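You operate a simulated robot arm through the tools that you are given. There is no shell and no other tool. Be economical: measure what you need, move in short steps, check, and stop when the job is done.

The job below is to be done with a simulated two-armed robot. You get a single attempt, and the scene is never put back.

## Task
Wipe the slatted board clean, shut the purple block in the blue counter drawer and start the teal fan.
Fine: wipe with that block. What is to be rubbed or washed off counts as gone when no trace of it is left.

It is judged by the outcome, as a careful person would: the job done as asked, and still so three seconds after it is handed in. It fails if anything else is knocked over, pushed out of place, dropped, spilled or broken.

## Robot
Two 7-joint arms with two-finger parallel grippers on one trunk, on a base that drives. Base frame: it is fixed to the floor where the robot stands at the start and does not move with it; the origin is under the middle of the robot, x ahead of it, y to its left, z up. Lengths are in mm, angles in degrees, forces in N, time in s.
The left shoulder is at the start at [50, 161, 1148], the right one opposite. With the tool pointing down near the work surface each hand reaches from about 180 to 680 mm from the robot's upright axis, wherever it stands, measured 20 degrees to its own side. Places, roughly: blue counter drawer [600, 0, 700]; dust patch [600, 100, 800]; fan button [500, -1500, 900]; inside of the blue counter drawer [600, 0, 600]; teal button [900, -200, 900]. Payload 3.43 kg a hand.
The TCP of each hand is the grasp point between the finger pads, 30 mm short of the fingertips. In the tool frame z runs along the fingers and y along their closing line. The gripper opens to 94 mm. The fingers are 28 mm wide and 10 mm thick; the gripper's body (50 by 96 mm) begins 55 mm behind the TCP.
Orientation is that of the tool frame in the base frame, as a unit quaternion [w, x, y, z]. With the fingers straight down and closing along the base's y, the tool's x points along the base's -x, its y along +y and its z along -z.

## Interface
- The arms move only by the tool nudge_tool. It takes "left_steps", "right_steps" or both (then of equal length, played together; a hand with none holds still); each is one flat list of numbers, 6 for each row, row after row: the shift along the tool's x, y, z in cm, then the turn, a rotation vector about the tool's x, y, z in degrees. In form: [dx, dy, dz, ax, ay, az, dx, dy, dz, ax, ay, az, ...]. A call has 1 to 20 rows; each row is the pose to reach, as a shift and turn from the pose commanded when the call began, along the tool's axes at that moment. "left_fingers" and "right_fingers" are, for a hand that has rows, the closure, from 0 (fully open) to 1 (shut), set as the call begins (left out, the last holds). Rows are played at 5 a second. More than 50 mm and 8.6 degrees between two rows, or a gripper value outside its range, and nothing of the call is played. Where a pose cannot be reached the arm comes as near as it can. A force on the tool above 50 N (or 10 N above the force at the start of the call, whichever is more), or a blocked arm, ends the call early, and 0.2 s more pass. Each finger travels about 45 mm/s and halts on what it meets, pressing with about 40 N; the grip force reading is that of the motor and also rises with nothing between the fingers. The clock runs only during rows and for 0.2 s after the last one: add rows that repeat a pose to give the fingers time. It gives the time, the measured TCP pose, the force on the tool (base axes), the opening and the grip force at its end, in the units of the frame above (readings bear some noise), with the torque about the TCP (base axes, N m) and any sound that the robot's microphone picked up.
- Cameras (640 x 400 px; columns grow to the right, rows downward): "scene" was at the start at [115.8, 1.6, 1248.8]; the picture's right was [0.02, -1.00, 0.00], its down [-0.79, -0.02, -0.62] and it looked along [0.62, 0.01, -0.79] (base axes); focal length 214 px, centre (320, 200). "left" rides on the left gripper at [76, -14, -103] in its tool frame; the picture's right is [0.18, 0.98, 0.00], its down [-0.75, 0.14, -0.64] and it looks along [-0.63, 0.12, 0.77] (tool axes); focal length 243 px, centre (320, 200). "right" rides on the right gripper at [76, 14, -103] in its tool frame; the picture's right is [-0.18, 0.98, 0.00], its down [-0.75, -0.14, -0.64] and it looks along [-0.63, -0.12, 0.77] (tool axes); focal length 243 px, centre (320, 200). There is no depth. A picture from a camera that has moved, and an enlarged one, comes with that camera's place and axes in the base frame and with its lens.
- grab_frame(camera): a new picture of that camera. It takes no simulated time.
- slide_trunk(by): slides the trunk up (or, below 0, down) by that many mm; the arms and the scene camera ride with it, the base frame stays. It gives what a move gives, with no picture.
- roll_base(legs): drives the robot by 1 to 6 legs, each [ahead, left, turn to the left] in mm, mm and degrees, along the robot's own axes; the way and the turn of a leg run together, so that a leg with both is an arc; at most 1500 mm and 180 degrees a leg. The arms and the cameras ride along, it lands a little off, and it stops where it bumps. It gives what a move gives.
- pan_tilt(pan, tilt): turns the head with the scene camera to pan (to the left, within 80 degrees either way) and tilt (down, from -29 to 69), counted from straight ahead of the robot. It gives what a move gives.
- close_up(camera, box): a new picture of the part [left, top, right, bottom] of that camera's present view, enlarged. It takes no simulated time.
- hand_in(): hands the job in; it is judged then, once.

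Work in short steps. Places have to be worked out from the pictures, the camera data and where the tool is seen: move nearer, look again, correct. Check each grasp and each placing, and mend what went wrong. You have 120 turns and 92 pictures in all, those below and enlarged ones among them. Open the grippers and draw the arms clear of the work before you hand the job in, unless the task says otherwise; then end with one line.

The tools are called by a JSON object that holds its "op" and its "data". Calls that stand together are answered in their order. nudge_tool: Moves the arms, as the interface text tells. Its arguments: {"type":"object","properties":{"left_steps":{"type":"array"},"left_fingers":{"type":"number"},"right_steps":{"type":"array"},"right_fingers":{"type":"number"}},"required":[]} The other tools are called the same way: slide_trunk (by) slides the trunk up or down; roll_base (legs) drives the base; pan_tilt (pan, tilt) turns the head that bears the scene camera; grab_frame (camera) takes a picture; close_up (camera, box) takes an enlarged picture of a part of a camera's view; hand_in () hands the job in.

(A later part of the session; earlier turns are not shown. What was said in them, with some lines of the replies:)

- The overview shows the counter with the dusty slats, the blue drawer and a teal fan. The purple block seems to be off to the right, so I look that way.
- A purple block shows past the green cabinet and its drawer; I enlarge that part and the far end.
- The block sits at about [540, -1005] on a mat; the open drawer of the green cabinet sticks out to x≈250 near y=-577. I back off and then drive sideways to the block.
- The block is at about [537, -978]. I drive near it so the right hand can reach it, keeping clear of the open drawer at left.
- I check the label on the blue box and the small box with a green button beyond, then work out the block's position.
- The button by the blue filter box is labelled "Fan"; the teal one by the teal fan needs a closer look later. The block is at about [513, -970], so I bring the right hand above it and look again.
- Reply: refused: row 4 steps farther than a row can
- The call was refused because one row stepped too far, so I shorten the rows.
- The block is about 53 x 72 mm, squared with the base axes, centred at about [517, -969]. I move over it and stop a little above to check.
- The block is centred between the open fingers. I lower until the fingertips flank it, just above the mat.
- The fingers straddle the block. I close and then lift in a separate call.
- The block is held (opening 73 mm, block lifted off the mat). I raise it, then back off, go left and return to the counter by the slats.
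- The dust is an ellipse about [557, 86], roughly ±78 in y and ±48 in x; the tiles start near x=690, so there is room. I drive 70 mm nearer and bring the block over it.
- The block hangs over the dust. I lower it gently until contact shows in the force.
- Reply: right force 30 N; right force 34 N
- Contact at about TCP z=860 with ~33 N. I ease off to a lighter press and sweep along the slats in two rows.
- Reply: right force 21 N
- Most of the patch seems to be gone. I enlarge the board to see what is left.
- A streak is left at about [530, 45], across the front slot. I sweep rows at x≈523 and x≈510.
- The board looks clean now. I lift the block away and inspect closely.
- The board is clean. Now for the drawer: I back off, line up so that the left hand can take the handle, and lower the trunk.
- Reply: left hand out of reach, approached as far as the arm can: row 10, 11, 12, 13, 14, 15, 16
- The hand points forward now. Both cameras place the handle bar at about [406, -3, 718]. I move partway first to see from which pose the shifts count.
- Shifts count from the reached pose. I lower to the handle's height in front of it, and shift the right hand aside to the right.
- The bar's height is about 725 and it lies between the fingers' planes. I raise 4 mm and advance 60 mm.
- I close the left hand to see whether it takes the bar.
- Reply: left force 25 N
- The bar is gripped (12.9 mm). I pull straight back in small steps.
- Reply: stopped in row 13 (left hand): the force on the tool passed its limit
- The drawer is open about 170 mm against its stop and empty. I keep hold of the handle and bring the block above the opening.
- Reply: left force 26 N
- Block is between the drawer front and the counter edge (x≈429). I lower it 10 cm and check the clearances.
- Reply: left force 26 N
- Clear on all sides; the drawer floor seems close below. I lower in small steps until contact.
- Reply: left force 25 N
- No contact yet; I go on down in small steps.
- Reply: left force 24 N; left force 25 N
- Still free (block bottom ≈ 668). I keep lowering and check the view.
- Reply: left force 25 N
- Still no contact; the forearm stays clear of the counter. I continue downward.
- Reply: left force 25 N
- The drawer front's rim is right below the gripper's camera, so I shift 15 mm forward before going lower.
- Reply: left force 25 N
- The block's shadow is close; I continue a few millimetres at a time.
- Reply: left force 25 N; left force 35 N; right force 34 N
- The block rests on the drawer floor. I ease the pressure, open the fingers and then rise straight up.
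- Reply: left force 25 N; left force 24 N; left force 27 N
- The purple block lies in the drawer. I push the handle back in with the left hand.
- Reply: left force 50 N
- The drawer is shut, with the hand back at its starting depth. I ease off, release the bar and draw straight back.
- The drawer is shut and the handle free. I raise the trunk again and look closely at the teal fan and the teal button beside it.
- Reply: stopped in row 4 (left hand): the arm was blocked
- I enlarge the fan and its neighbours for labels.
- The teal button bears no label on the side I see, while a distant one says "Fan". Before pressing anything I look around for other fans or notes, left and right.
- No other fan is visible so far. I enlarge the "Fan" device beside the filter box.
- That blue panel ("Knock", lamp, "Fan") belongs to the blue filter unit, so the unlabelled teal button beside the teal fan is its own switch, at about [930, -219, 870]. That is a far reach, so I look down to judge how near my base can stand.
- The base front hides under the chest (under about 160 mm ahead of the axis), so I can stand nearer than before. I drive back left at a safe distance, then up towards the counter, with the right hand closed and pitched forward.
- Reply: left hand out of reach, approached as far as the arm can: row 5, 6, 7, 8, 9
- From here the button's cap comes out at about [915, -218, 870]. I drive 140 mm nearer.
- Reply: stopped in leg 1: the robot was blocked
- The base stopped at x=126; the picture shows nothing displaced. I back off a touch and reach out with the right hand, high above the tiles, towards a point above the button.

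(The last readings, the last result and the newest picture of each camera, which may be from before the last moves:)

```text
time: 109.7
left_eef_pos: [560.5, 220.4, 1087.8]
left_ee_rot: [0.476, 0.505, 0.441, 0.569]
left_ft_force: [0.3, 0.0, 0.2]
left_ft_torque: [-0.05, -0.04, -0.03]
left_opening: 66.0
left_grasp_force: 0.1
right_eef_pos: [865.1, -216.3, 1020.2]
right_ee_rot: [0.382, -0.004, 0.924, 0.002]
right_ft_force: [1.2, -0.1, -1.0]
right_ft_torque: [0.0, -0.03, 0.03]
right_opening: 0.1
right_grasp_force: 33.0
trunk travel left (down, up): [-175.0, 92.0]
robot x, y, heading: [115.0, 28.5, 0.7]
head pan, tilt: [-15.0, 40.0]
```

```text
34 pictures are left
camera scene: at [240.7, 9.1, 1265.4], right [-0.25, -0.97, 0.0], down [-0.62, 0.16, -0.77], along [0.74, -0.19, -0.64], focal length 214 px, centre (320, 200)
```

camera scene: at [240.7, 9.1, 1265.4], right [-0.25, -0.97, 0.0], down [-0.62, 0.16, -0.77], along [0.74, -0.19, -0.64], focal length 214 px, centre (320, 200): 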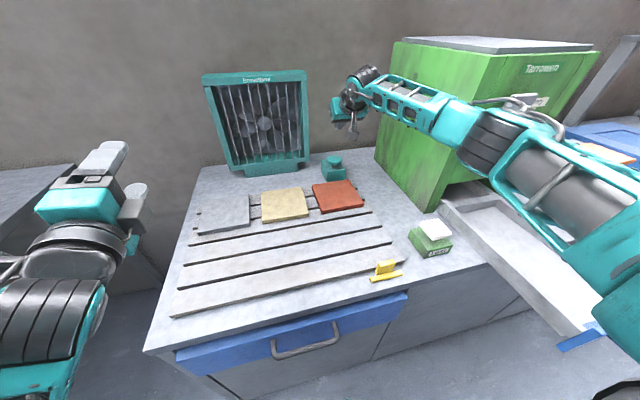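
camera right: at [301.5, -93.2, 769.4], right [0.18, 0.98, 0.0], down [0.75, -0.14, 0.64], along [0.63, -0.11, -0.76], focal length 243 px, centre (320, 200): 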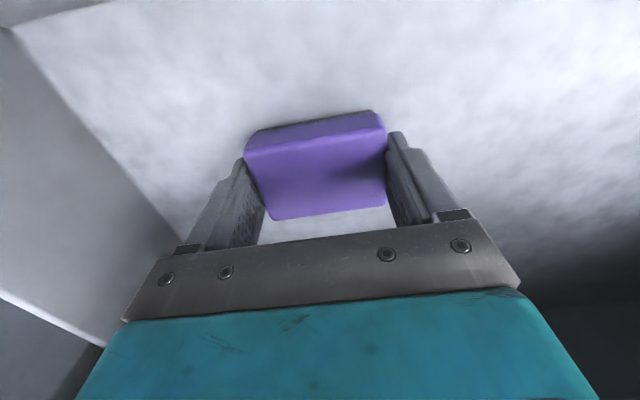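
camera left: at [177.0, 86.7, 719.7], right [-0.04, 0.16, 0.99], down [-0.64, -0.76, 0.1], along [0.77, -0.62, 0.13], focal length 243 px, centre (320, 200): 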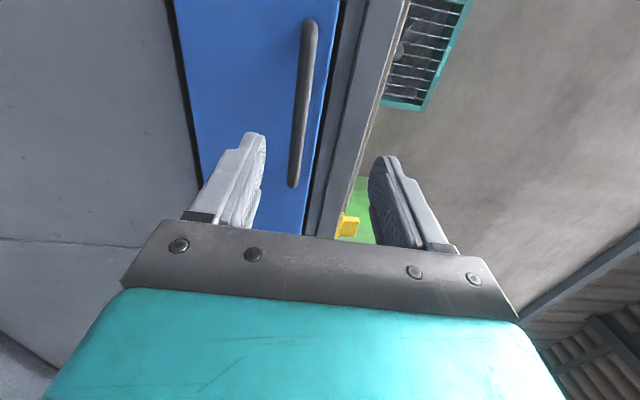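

Well within reach. I look through the right camera to line up with the button.

{"op": "grab_frame", "data": {"camera": "right"}}

{"op": "close_up", "data": {"camera": "scene", "box": [290, 50, 450, 200]}}

```text
33 pictures are left
camera right: at [737.7, -200.7, 1038.5], right [0.12, 0.98, 0.13], down [0.08, -0.14, 0.99], along [0.99, -0.11, -0.1], focal length 243 px, centre (320, 200)
```

right: 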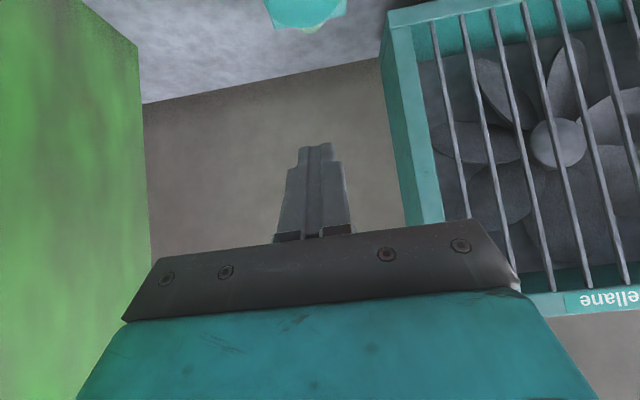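

```text
2.67 times, centred on (370, 125) of scene
camera zoom: at [240.7, 9.1, 1265.4], right [-0.25, -0.97, 0.0], down [-0.62, 0.16, -0.77], along [0.74, -0.19, -0.64], focal length 572 px, centre (187, 400)
```

zoom: 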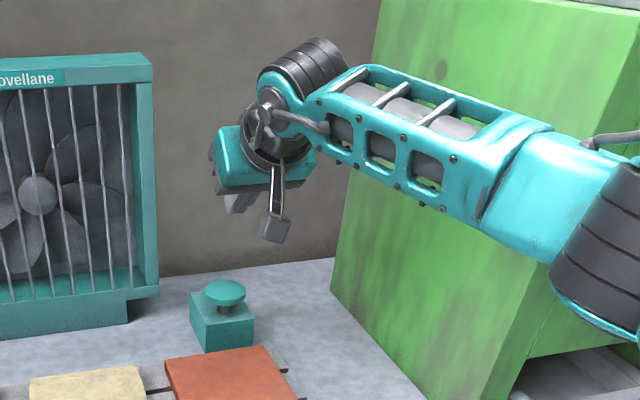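

The cap is at about [916, -217, 870]; my fingertips are at [886, -216, 999]. I move over it and stop about 15 mm above.

{"op": "nudge_tool", "data": {"right_steps": [-1, 0, 3, 0, 0, 0, 1, 0, 5, 0, 0, 0, 3, 0, 7, 0, 0, 0, 5, 0, 9, 0, 0, 0, 6.1, 0, 10.1, 0, 0, 0, 6.1, 0, 10.1, 0, 0, 0]}}

{"op": "close_up", "data": {"camera": "scene", "box": [290, 80, 410, 200]}}

{"op": "grab_frame", "data": {"camera": "right"}}

```text
time: 111.1
left_eef_pos: [561.0, 221.2, 1089.2]
left_ee_rot: [0.476, 0.505, 0.44, 0.569]
left_ft_force: [0.5, -0.4, 0.1]
left_ft_torque: [0.01, 0.0, 0.03]
left_opening: 65.9
left_grasp_force: 0.1
right_eef_pos: [892.2, -214.2, 906.4]
right_ee_rot: [0.384, -0.004, 0.923, 0.002]
right_ft_force: [0.1, 1.3, 2.9]
right_ft_torque: [0.02, -0.07, 0.05]
right_opening: 0.0
right_grasp_force: 33.3
trunk travel left (down, up): [-175.0, 92.0]
robot x, y, heading: [118.2, 29.9, 0.6]
head pan, tilt: [-15.0, 40.0]
```

```text
3.33 times, centred on (350, 140) of scene
camera zoom: at [240.1, 9.2, 1265.5], right [-0.25, -0.97, 0.0], down [-0.62, 0.16, -0.77], along [0.74, -0.19, -0.64], focal length 715 px, centre (220, 400)
```

zoom: 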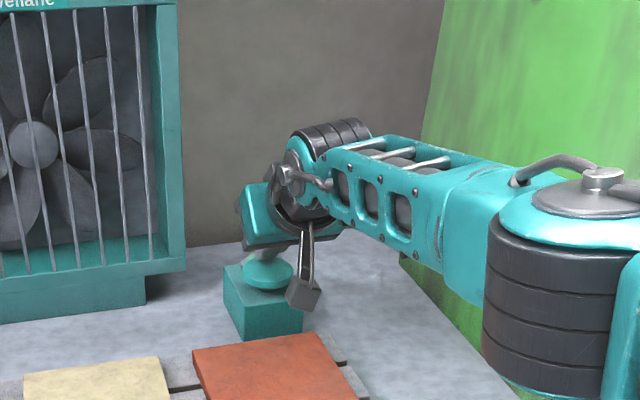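

```text
30 pictures are left
camera right: at [765.3, -199.0, 925.5], right [0.12, 0.98, 0.13], down [0.08, -0.14, 0.99], along [0.99, -0.11, -0.09], focal length 243 px, centre (320, 200)
```

right: 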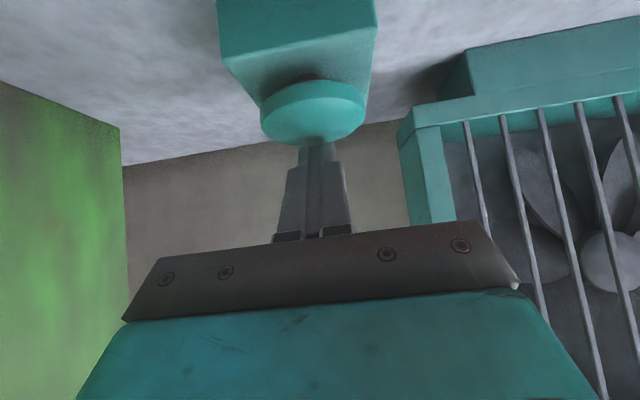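

The fingertip is just touching the cap (z force 2.9 N). I press straight down 10 mm and watch the force and any sound.

{"op": "nudge_tool", "data": {"right_steps": [0.35, 0, 0.35, 0, 0, 0, 0.7, 0, 0.7, 0, 0, 0, 0.7, 0, 0.7, 0, 0, 0]}}

{"op": "grab_frame", "data": {"camera": "right"}}

```text
time: 111.9
left_eef_pos: [559.7, 221.9, 1088.1]
left_ee_rot: [0.476, 0.504, 0.441, 0.57]
left_ft_force: [0.1, 1.0, 0.0]
left_ft_torque: [-0.01, 0.02, 0.0]
left_opening: 65.8
left_grasp_force: 0.0
right_eef_pos: [890.6, -215.2, 899.5]
right_ee_rot: [0.384, -0.002, 0.923, 0.001]
right_ft_force: [2.9, 0.4, 8.3]
right_ft_torque: [0.02, -0.17, -0.02]
right_opening: 0.0
right_grasp_force: 33.5
trunk travel left (down, up): [-175.0, 92.0]
robot x, y, heading: [118.8, 28.4, 0.4]
head pan, tilt: [-15.0, 40.0]
heard: click
```

```text
29 pictures are left
camera right: at [763.4, -199.5, 916.8], right [0.12, 0.98, 0.13], down [0.08, -0.14, 0.99], along [0.99, -0.11, -0.09], focal length 243 px, centre (320, 200)
```

right: 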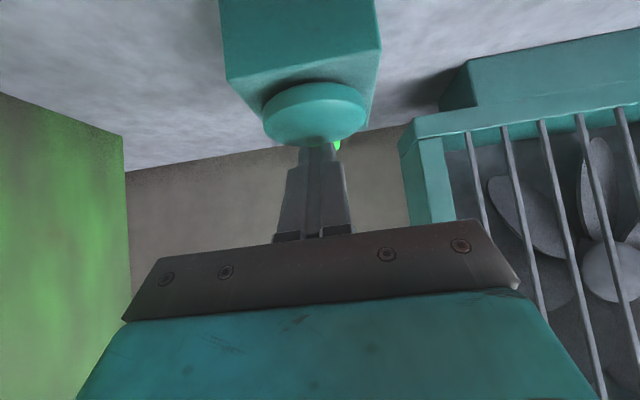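

A click sounded, a green lamp lit behind the button and the blades have shifted. I lift straight up, then check that the fan turns.

{"op": "nudge_tool", "data": {"right_steps": [-2, 0, -2, 0, 0, 0, -5, 0, -5, 0, 0, 0, -7, 0, -8, 0, 0, 0]}}

{"op": "close_up", "data": {"camera": "scene", "box": [190, 60, 370, 190]}}

{"op": "nudge_tool", "data": {"right_steps": [2, 0, -4, 0, 0, 0, 4, 0, -8, 0, 0, 0, 6, 0, -12, 0, 0, 0, 7, 0, -16, 0, 0, 0, 8, 0, -20, 0, 0, 0, 8, 0, -24, 0, 0, 0, 8, 0, -28, 0, 0, 0]}}

{"op": "close_up", "data": {"camera": "scene", "box": [190, 60, 370, 190]}}

```text
time: 112.7
left_eef_pos: [561.7, 221.2, 1088.3]
left_ee_rot: [0.476, 0.505, 0.44, 0.57]
left_ft_force: [-1.3, 0.6, -0.3]
left_ft_torque: [0.0, 0.05, 0.0]
left_opening: 65.7
left_grasp_force: 0.1
right_eef_pos: [886.6, -216.9, 1002.8]
right_ee_rot: [0.381, -0.005, 0.924, 0.003]
right_ft_force: [0.0, 0.2, 0.4]
right_ft_torque: [0.0, 0.0, 0.03]
right_opening: 0.0
right_grasp_force: 32.9
trunk travel left (down, up): [-175.0, 92.0]
robot x, y, heading: [114.9, 28.3, 0.6]
head pan, tilt: [-15.0, 40.0]
```

```text
3.08 times, centred on (280, 125) of scene
camera zoom: at [240.1, 8.9, 1265.4], right [-0.25, -0.97, 0.0], down [-0.62, 0.16, -0.77], along [0.74, -0.19, -0.64], focal length 660 px, centre (443, 431)
```

zoom: 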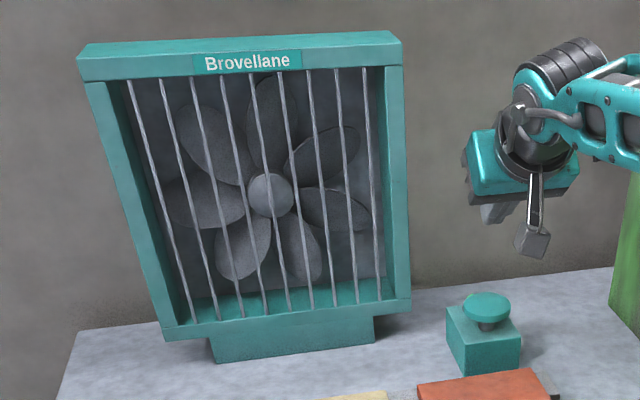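

```text
time: 114.3
left_eef_pos: [561.2, 221.0, 1088.3]
left_ee_rot: [0.477, 0.504, 0.44, 0.57]
left_ft_force: [0.9, 0.0, -0.1]
left_ft_torque: [0.03, 0.01, 0.01]
left_opening: 65.7
left_grasp_force: 0.0
right_eef_pos: [630.2, -216.9, 1147.7]
right_ee_rot: [0.382, -0.003, 0.924, 0.002]
right_ft_force: [-0.6, -0.2, -0.1]
right_ft_torque: [0.0, 0.01, 0.01]
right_opening: 0.0
right_grasp_force: 32.9
trunk travel left (down, up): [-175.0, 92.0]
robot x, y, heading: [117.1, 27.9, 0.4]
head pan, tilt: [-15.0, 40.0]
```

```text
3.08 times, centred on (280, 125) of scene
camera zoom: at [240.1, 9.0, 1265.5], right [-0.25, -0.97, 0.0], down [-0.62, 0.16, -0.77], along [0.74, -0.19, -0.64], focal length 660 px, centre (443, 431)
```

zoom: 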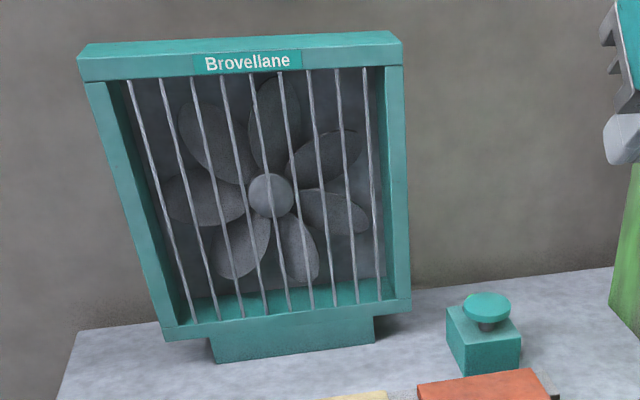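

The blades look nearly unmoved between the frames, which may be chance with a symmetric rotor. I let an uneven time pass and look again, at the fan and the button.

{"op": "nudge_tool", "data": {"right_steps": [0, 0, 0, 0, 0, 0]}}

{"op": "close_up", "data": {"camera": "scene", "box": [190, 60, 370, 190]}}

{"op": "nudge_tool", "data": {"right_steps": [0, 0, 0, 0, 0, 0, 0, 0, 0, 0, 0, 0]}}

{"op": "close_up", "data": {"camera": "scene", "box": [190, 60, 370, 190]}}

{"op": "close_up", "data": {"camera": "scene", "box": [305, 130, 365, 175]}}

```text
time: 114.7
left_eef_pos: [561.2, 220.2, 1088.3]
left_ee_rot: [0.476, 0.504, 0.44, 0.571]
left_ft_force: [0.2, 1.2, 0.4]
left_ft_torque: [0.02, 0.0, -0.01]
left_opening: 65.6
left_grasp_force: 0.0
right_eef_pos: [631.5, -216.7, 1144.9]
right_ee_rot: [0.382, -0.005, 0.924, 0.003]
right_ft_force: [-0.8, -0.2, -0.4]
right_ft_torque: [0.02, -0.01, -0.02]
right_opening: 0.1
right_grasp_force: 33.0
trunk travel left (down, up): [-175.0, 92.0]
robot x, y, heading: [115.1, 28.0, 0.6]
head pan, tilt: [-15.0, 40.0]
```

```text
3.08 times, centred on (280, 125) of scene
camera zoom: at [240.4, 9.0, 1265.4], right [-0.25, -0.97, 0.0], down [-0.62, 0.16, -0.77], along [0.74, -0.19, -0.64], focal length 660 px, centre (443, 431)
```

zoom: 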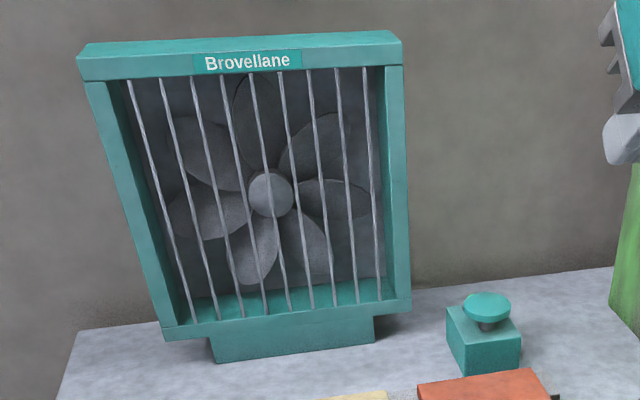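

```text
time: 115.3
left_eef_pos: [561.5, 219.9, 1087.8]
left_ee_rot: [0.476, 0.504, 0.441, 0.57]
left_ft_force: [0.5, 0.8, 1.3]
left_ft_torque: [0.01, 0.0, 0.0]
left_opening: 65.7
left_grasp_force: 0.0
right_eef_pos: [631.7, -216.6, 1146.0]
right_ee_rot: [0.381, -0.004, 0.925, 0.002]
right_ft_force: [0.5, -0.7, 0.0]
right_ft_torque: [-0.03, -0.03, 0.01]
right_opening: 0.0
right_grasp_force: 32.8
trunk travel left (down, up): [-175.0, 92.0]
robot x, y, heading: [116.4, 29.3, 0.8]
head pan, tilt: [-15.0, 40.0]
```

```text
3.08 times, centred on (280, 125) of scene
camera zoom: at [240.4, 9.0, 1265.4], right [-0.25, -0.97, 0.0], down [-0.62, 0.16, -0.77], along [0.74, -0.19, -0.64], focal length 660 px, centre (443, 431)
```

zoom: 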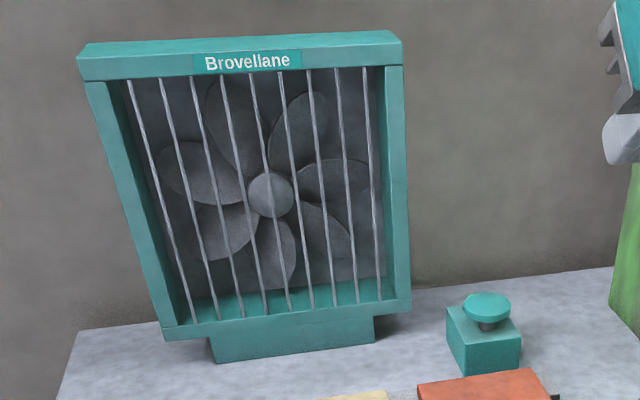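

```text
8.89 times, centred on (335, 152) of scene
camera zoom: at [240.4, 9.0, 1265.4], right [-0.25, -0.97, 0.0], down [-0.62, 0.16, -0.77], along [0.74, -0.19, -0.64], focal length 1906 px, centre (187, 622)
```

zoom: 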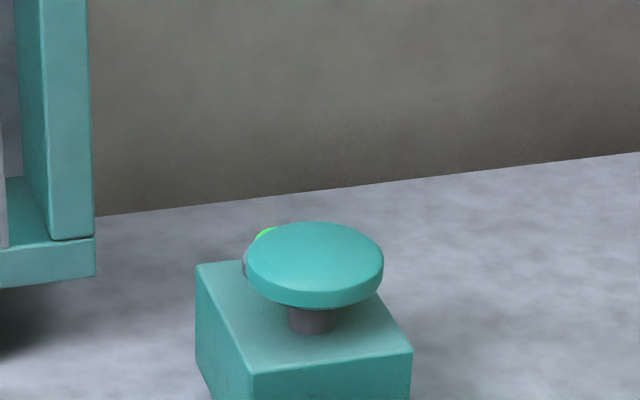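

The blades have turned between frames and the green lamp stays lit: the fan runs. I open the hands, draw back from the counter and check everything once more.

{"op": "nudge_tool", "data": {"right_steps": [0, 0, -3, 0, 0, 0, 0, 0, -6, 0, 0, 0, 0, 0, -8, 0, 0, 0, 0, 0, -8, 0, 0, 0, 0, 0, -8, 0, 0, 0], "right_fingers": 0, "left_steps": [0, 0, 0, 0, 0, 0, 0, 0, 0, 0, 0, 0, 0, 0, 0, 0, 0, 0, 0, 0, 0, 0, 0, 0, 0, 0, 0, 0, 0, 0], "left_fingers": 0}}

{"op": "close_up", "data": {"camera": "scene", "box": [130, 150, 470, 390]}}

{"op": "roll_base", "data": {"legs": [[-300, 0, 0]]}}

{"op": "grab_frame", "data": {"camera": "scene"}}

```text
time: 116.5
left_eef_pos: [561.1, 220.8, 1087.4]
left_ee_rot: [0.476, 0.505, 0.441, 0.57]
left_ft_force: [0.5, 0.9, -0.4]
left_ft_torque: [0.06, -0.02, 0.01]
left_opening: 94.0
left_grasp_force: 0.0
right_eef_pos: [574.8, -218.7, 1200.7]
right_ee_rot: [0.382, -0.004, 0.924, 0.003]
right_ft_force: [0.1, 1.0, 0.4]
right_ft_torque: [0.01, 0.03, 0.0]
right_opening: 94.1
right_grasp_force: 0.1
trunk travel left (down, up): [-175.0, 92.0]
robot x, y, heading: [116.2, 30.2, 0.5]
head pan, tilt: [-15.0, 40.0]
```

```text
1.67 times, centred on (300, 270) of scene
camera zoom: at [240.4, 9.0, 1265.4], right [-0.25, -0.97, 0.0], down [-0.62, 0.16, -0.77], along [0.74, -0.19, -0.64], focal length 358 px, centre (353, 83)
```

zoom: 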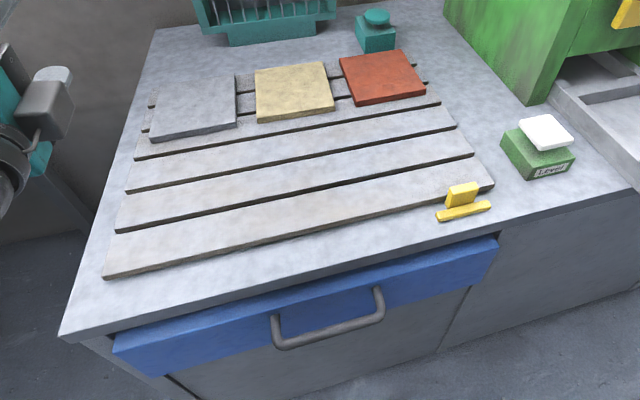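

```text
time: 118.6
left_eef_pos: [260.1, 218.6, 1089.3]
left_ee_rot: [0.476, 0.503, 0.442, 0.57]
left_ft_force: [0.3, 0.0, -0.4]
left_ft_torque: [-0.01, 0.0, -0.02]
left_opening: 94.1
left_grasp_force: 0.0
right_eef_pos: [275.0, -220.4, 1201.0]
right_ee_rot: [0.383, -0.004, 0.924, 0.002]
right_ft_force: [0.5, 0.1, 0.3]
right_ft_torque: [-0.01, 0.01, -0.02]
right_opening: 94.1
right_grasp_force: 0.1
trunk travel left (down, up): [-175.0, 92.0]
robot x, y, heading: [-183.2, 27.8, 0.9]
head pan, tilt: [-15.0, 40.0]
```

```text
22 pictures are left
camera scene: at [-60.4, 6.2, 1265.5], right [-0.25, -0.97, 0.0], down [-0.62, 0.16, -0.77], along [0.74, -0.19, -0.64], focal length 214 px, centre (320, 200)
```

scene: 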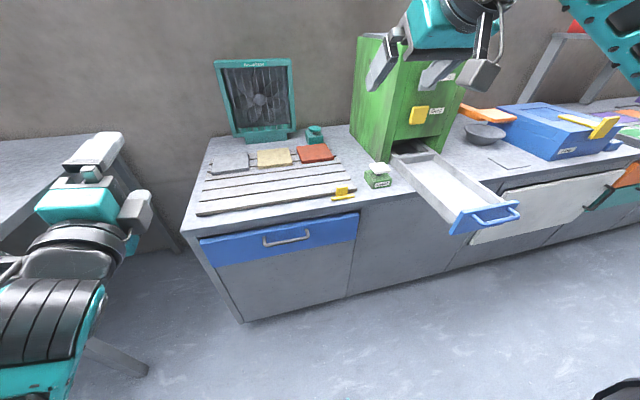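

The board is clean, the blue drawer is shut with the block inside, the fan is running, and the hands are open and clear. I hand the job in.

{"op": "hand_in", "data": {}}

```text
The job is handed in.
```

I wiped the slatted board clean with the purple block, shut the block in the blue counter drawer, and started the teal fan with the teal button beside it; its blades are turning and its green lamp is lit.
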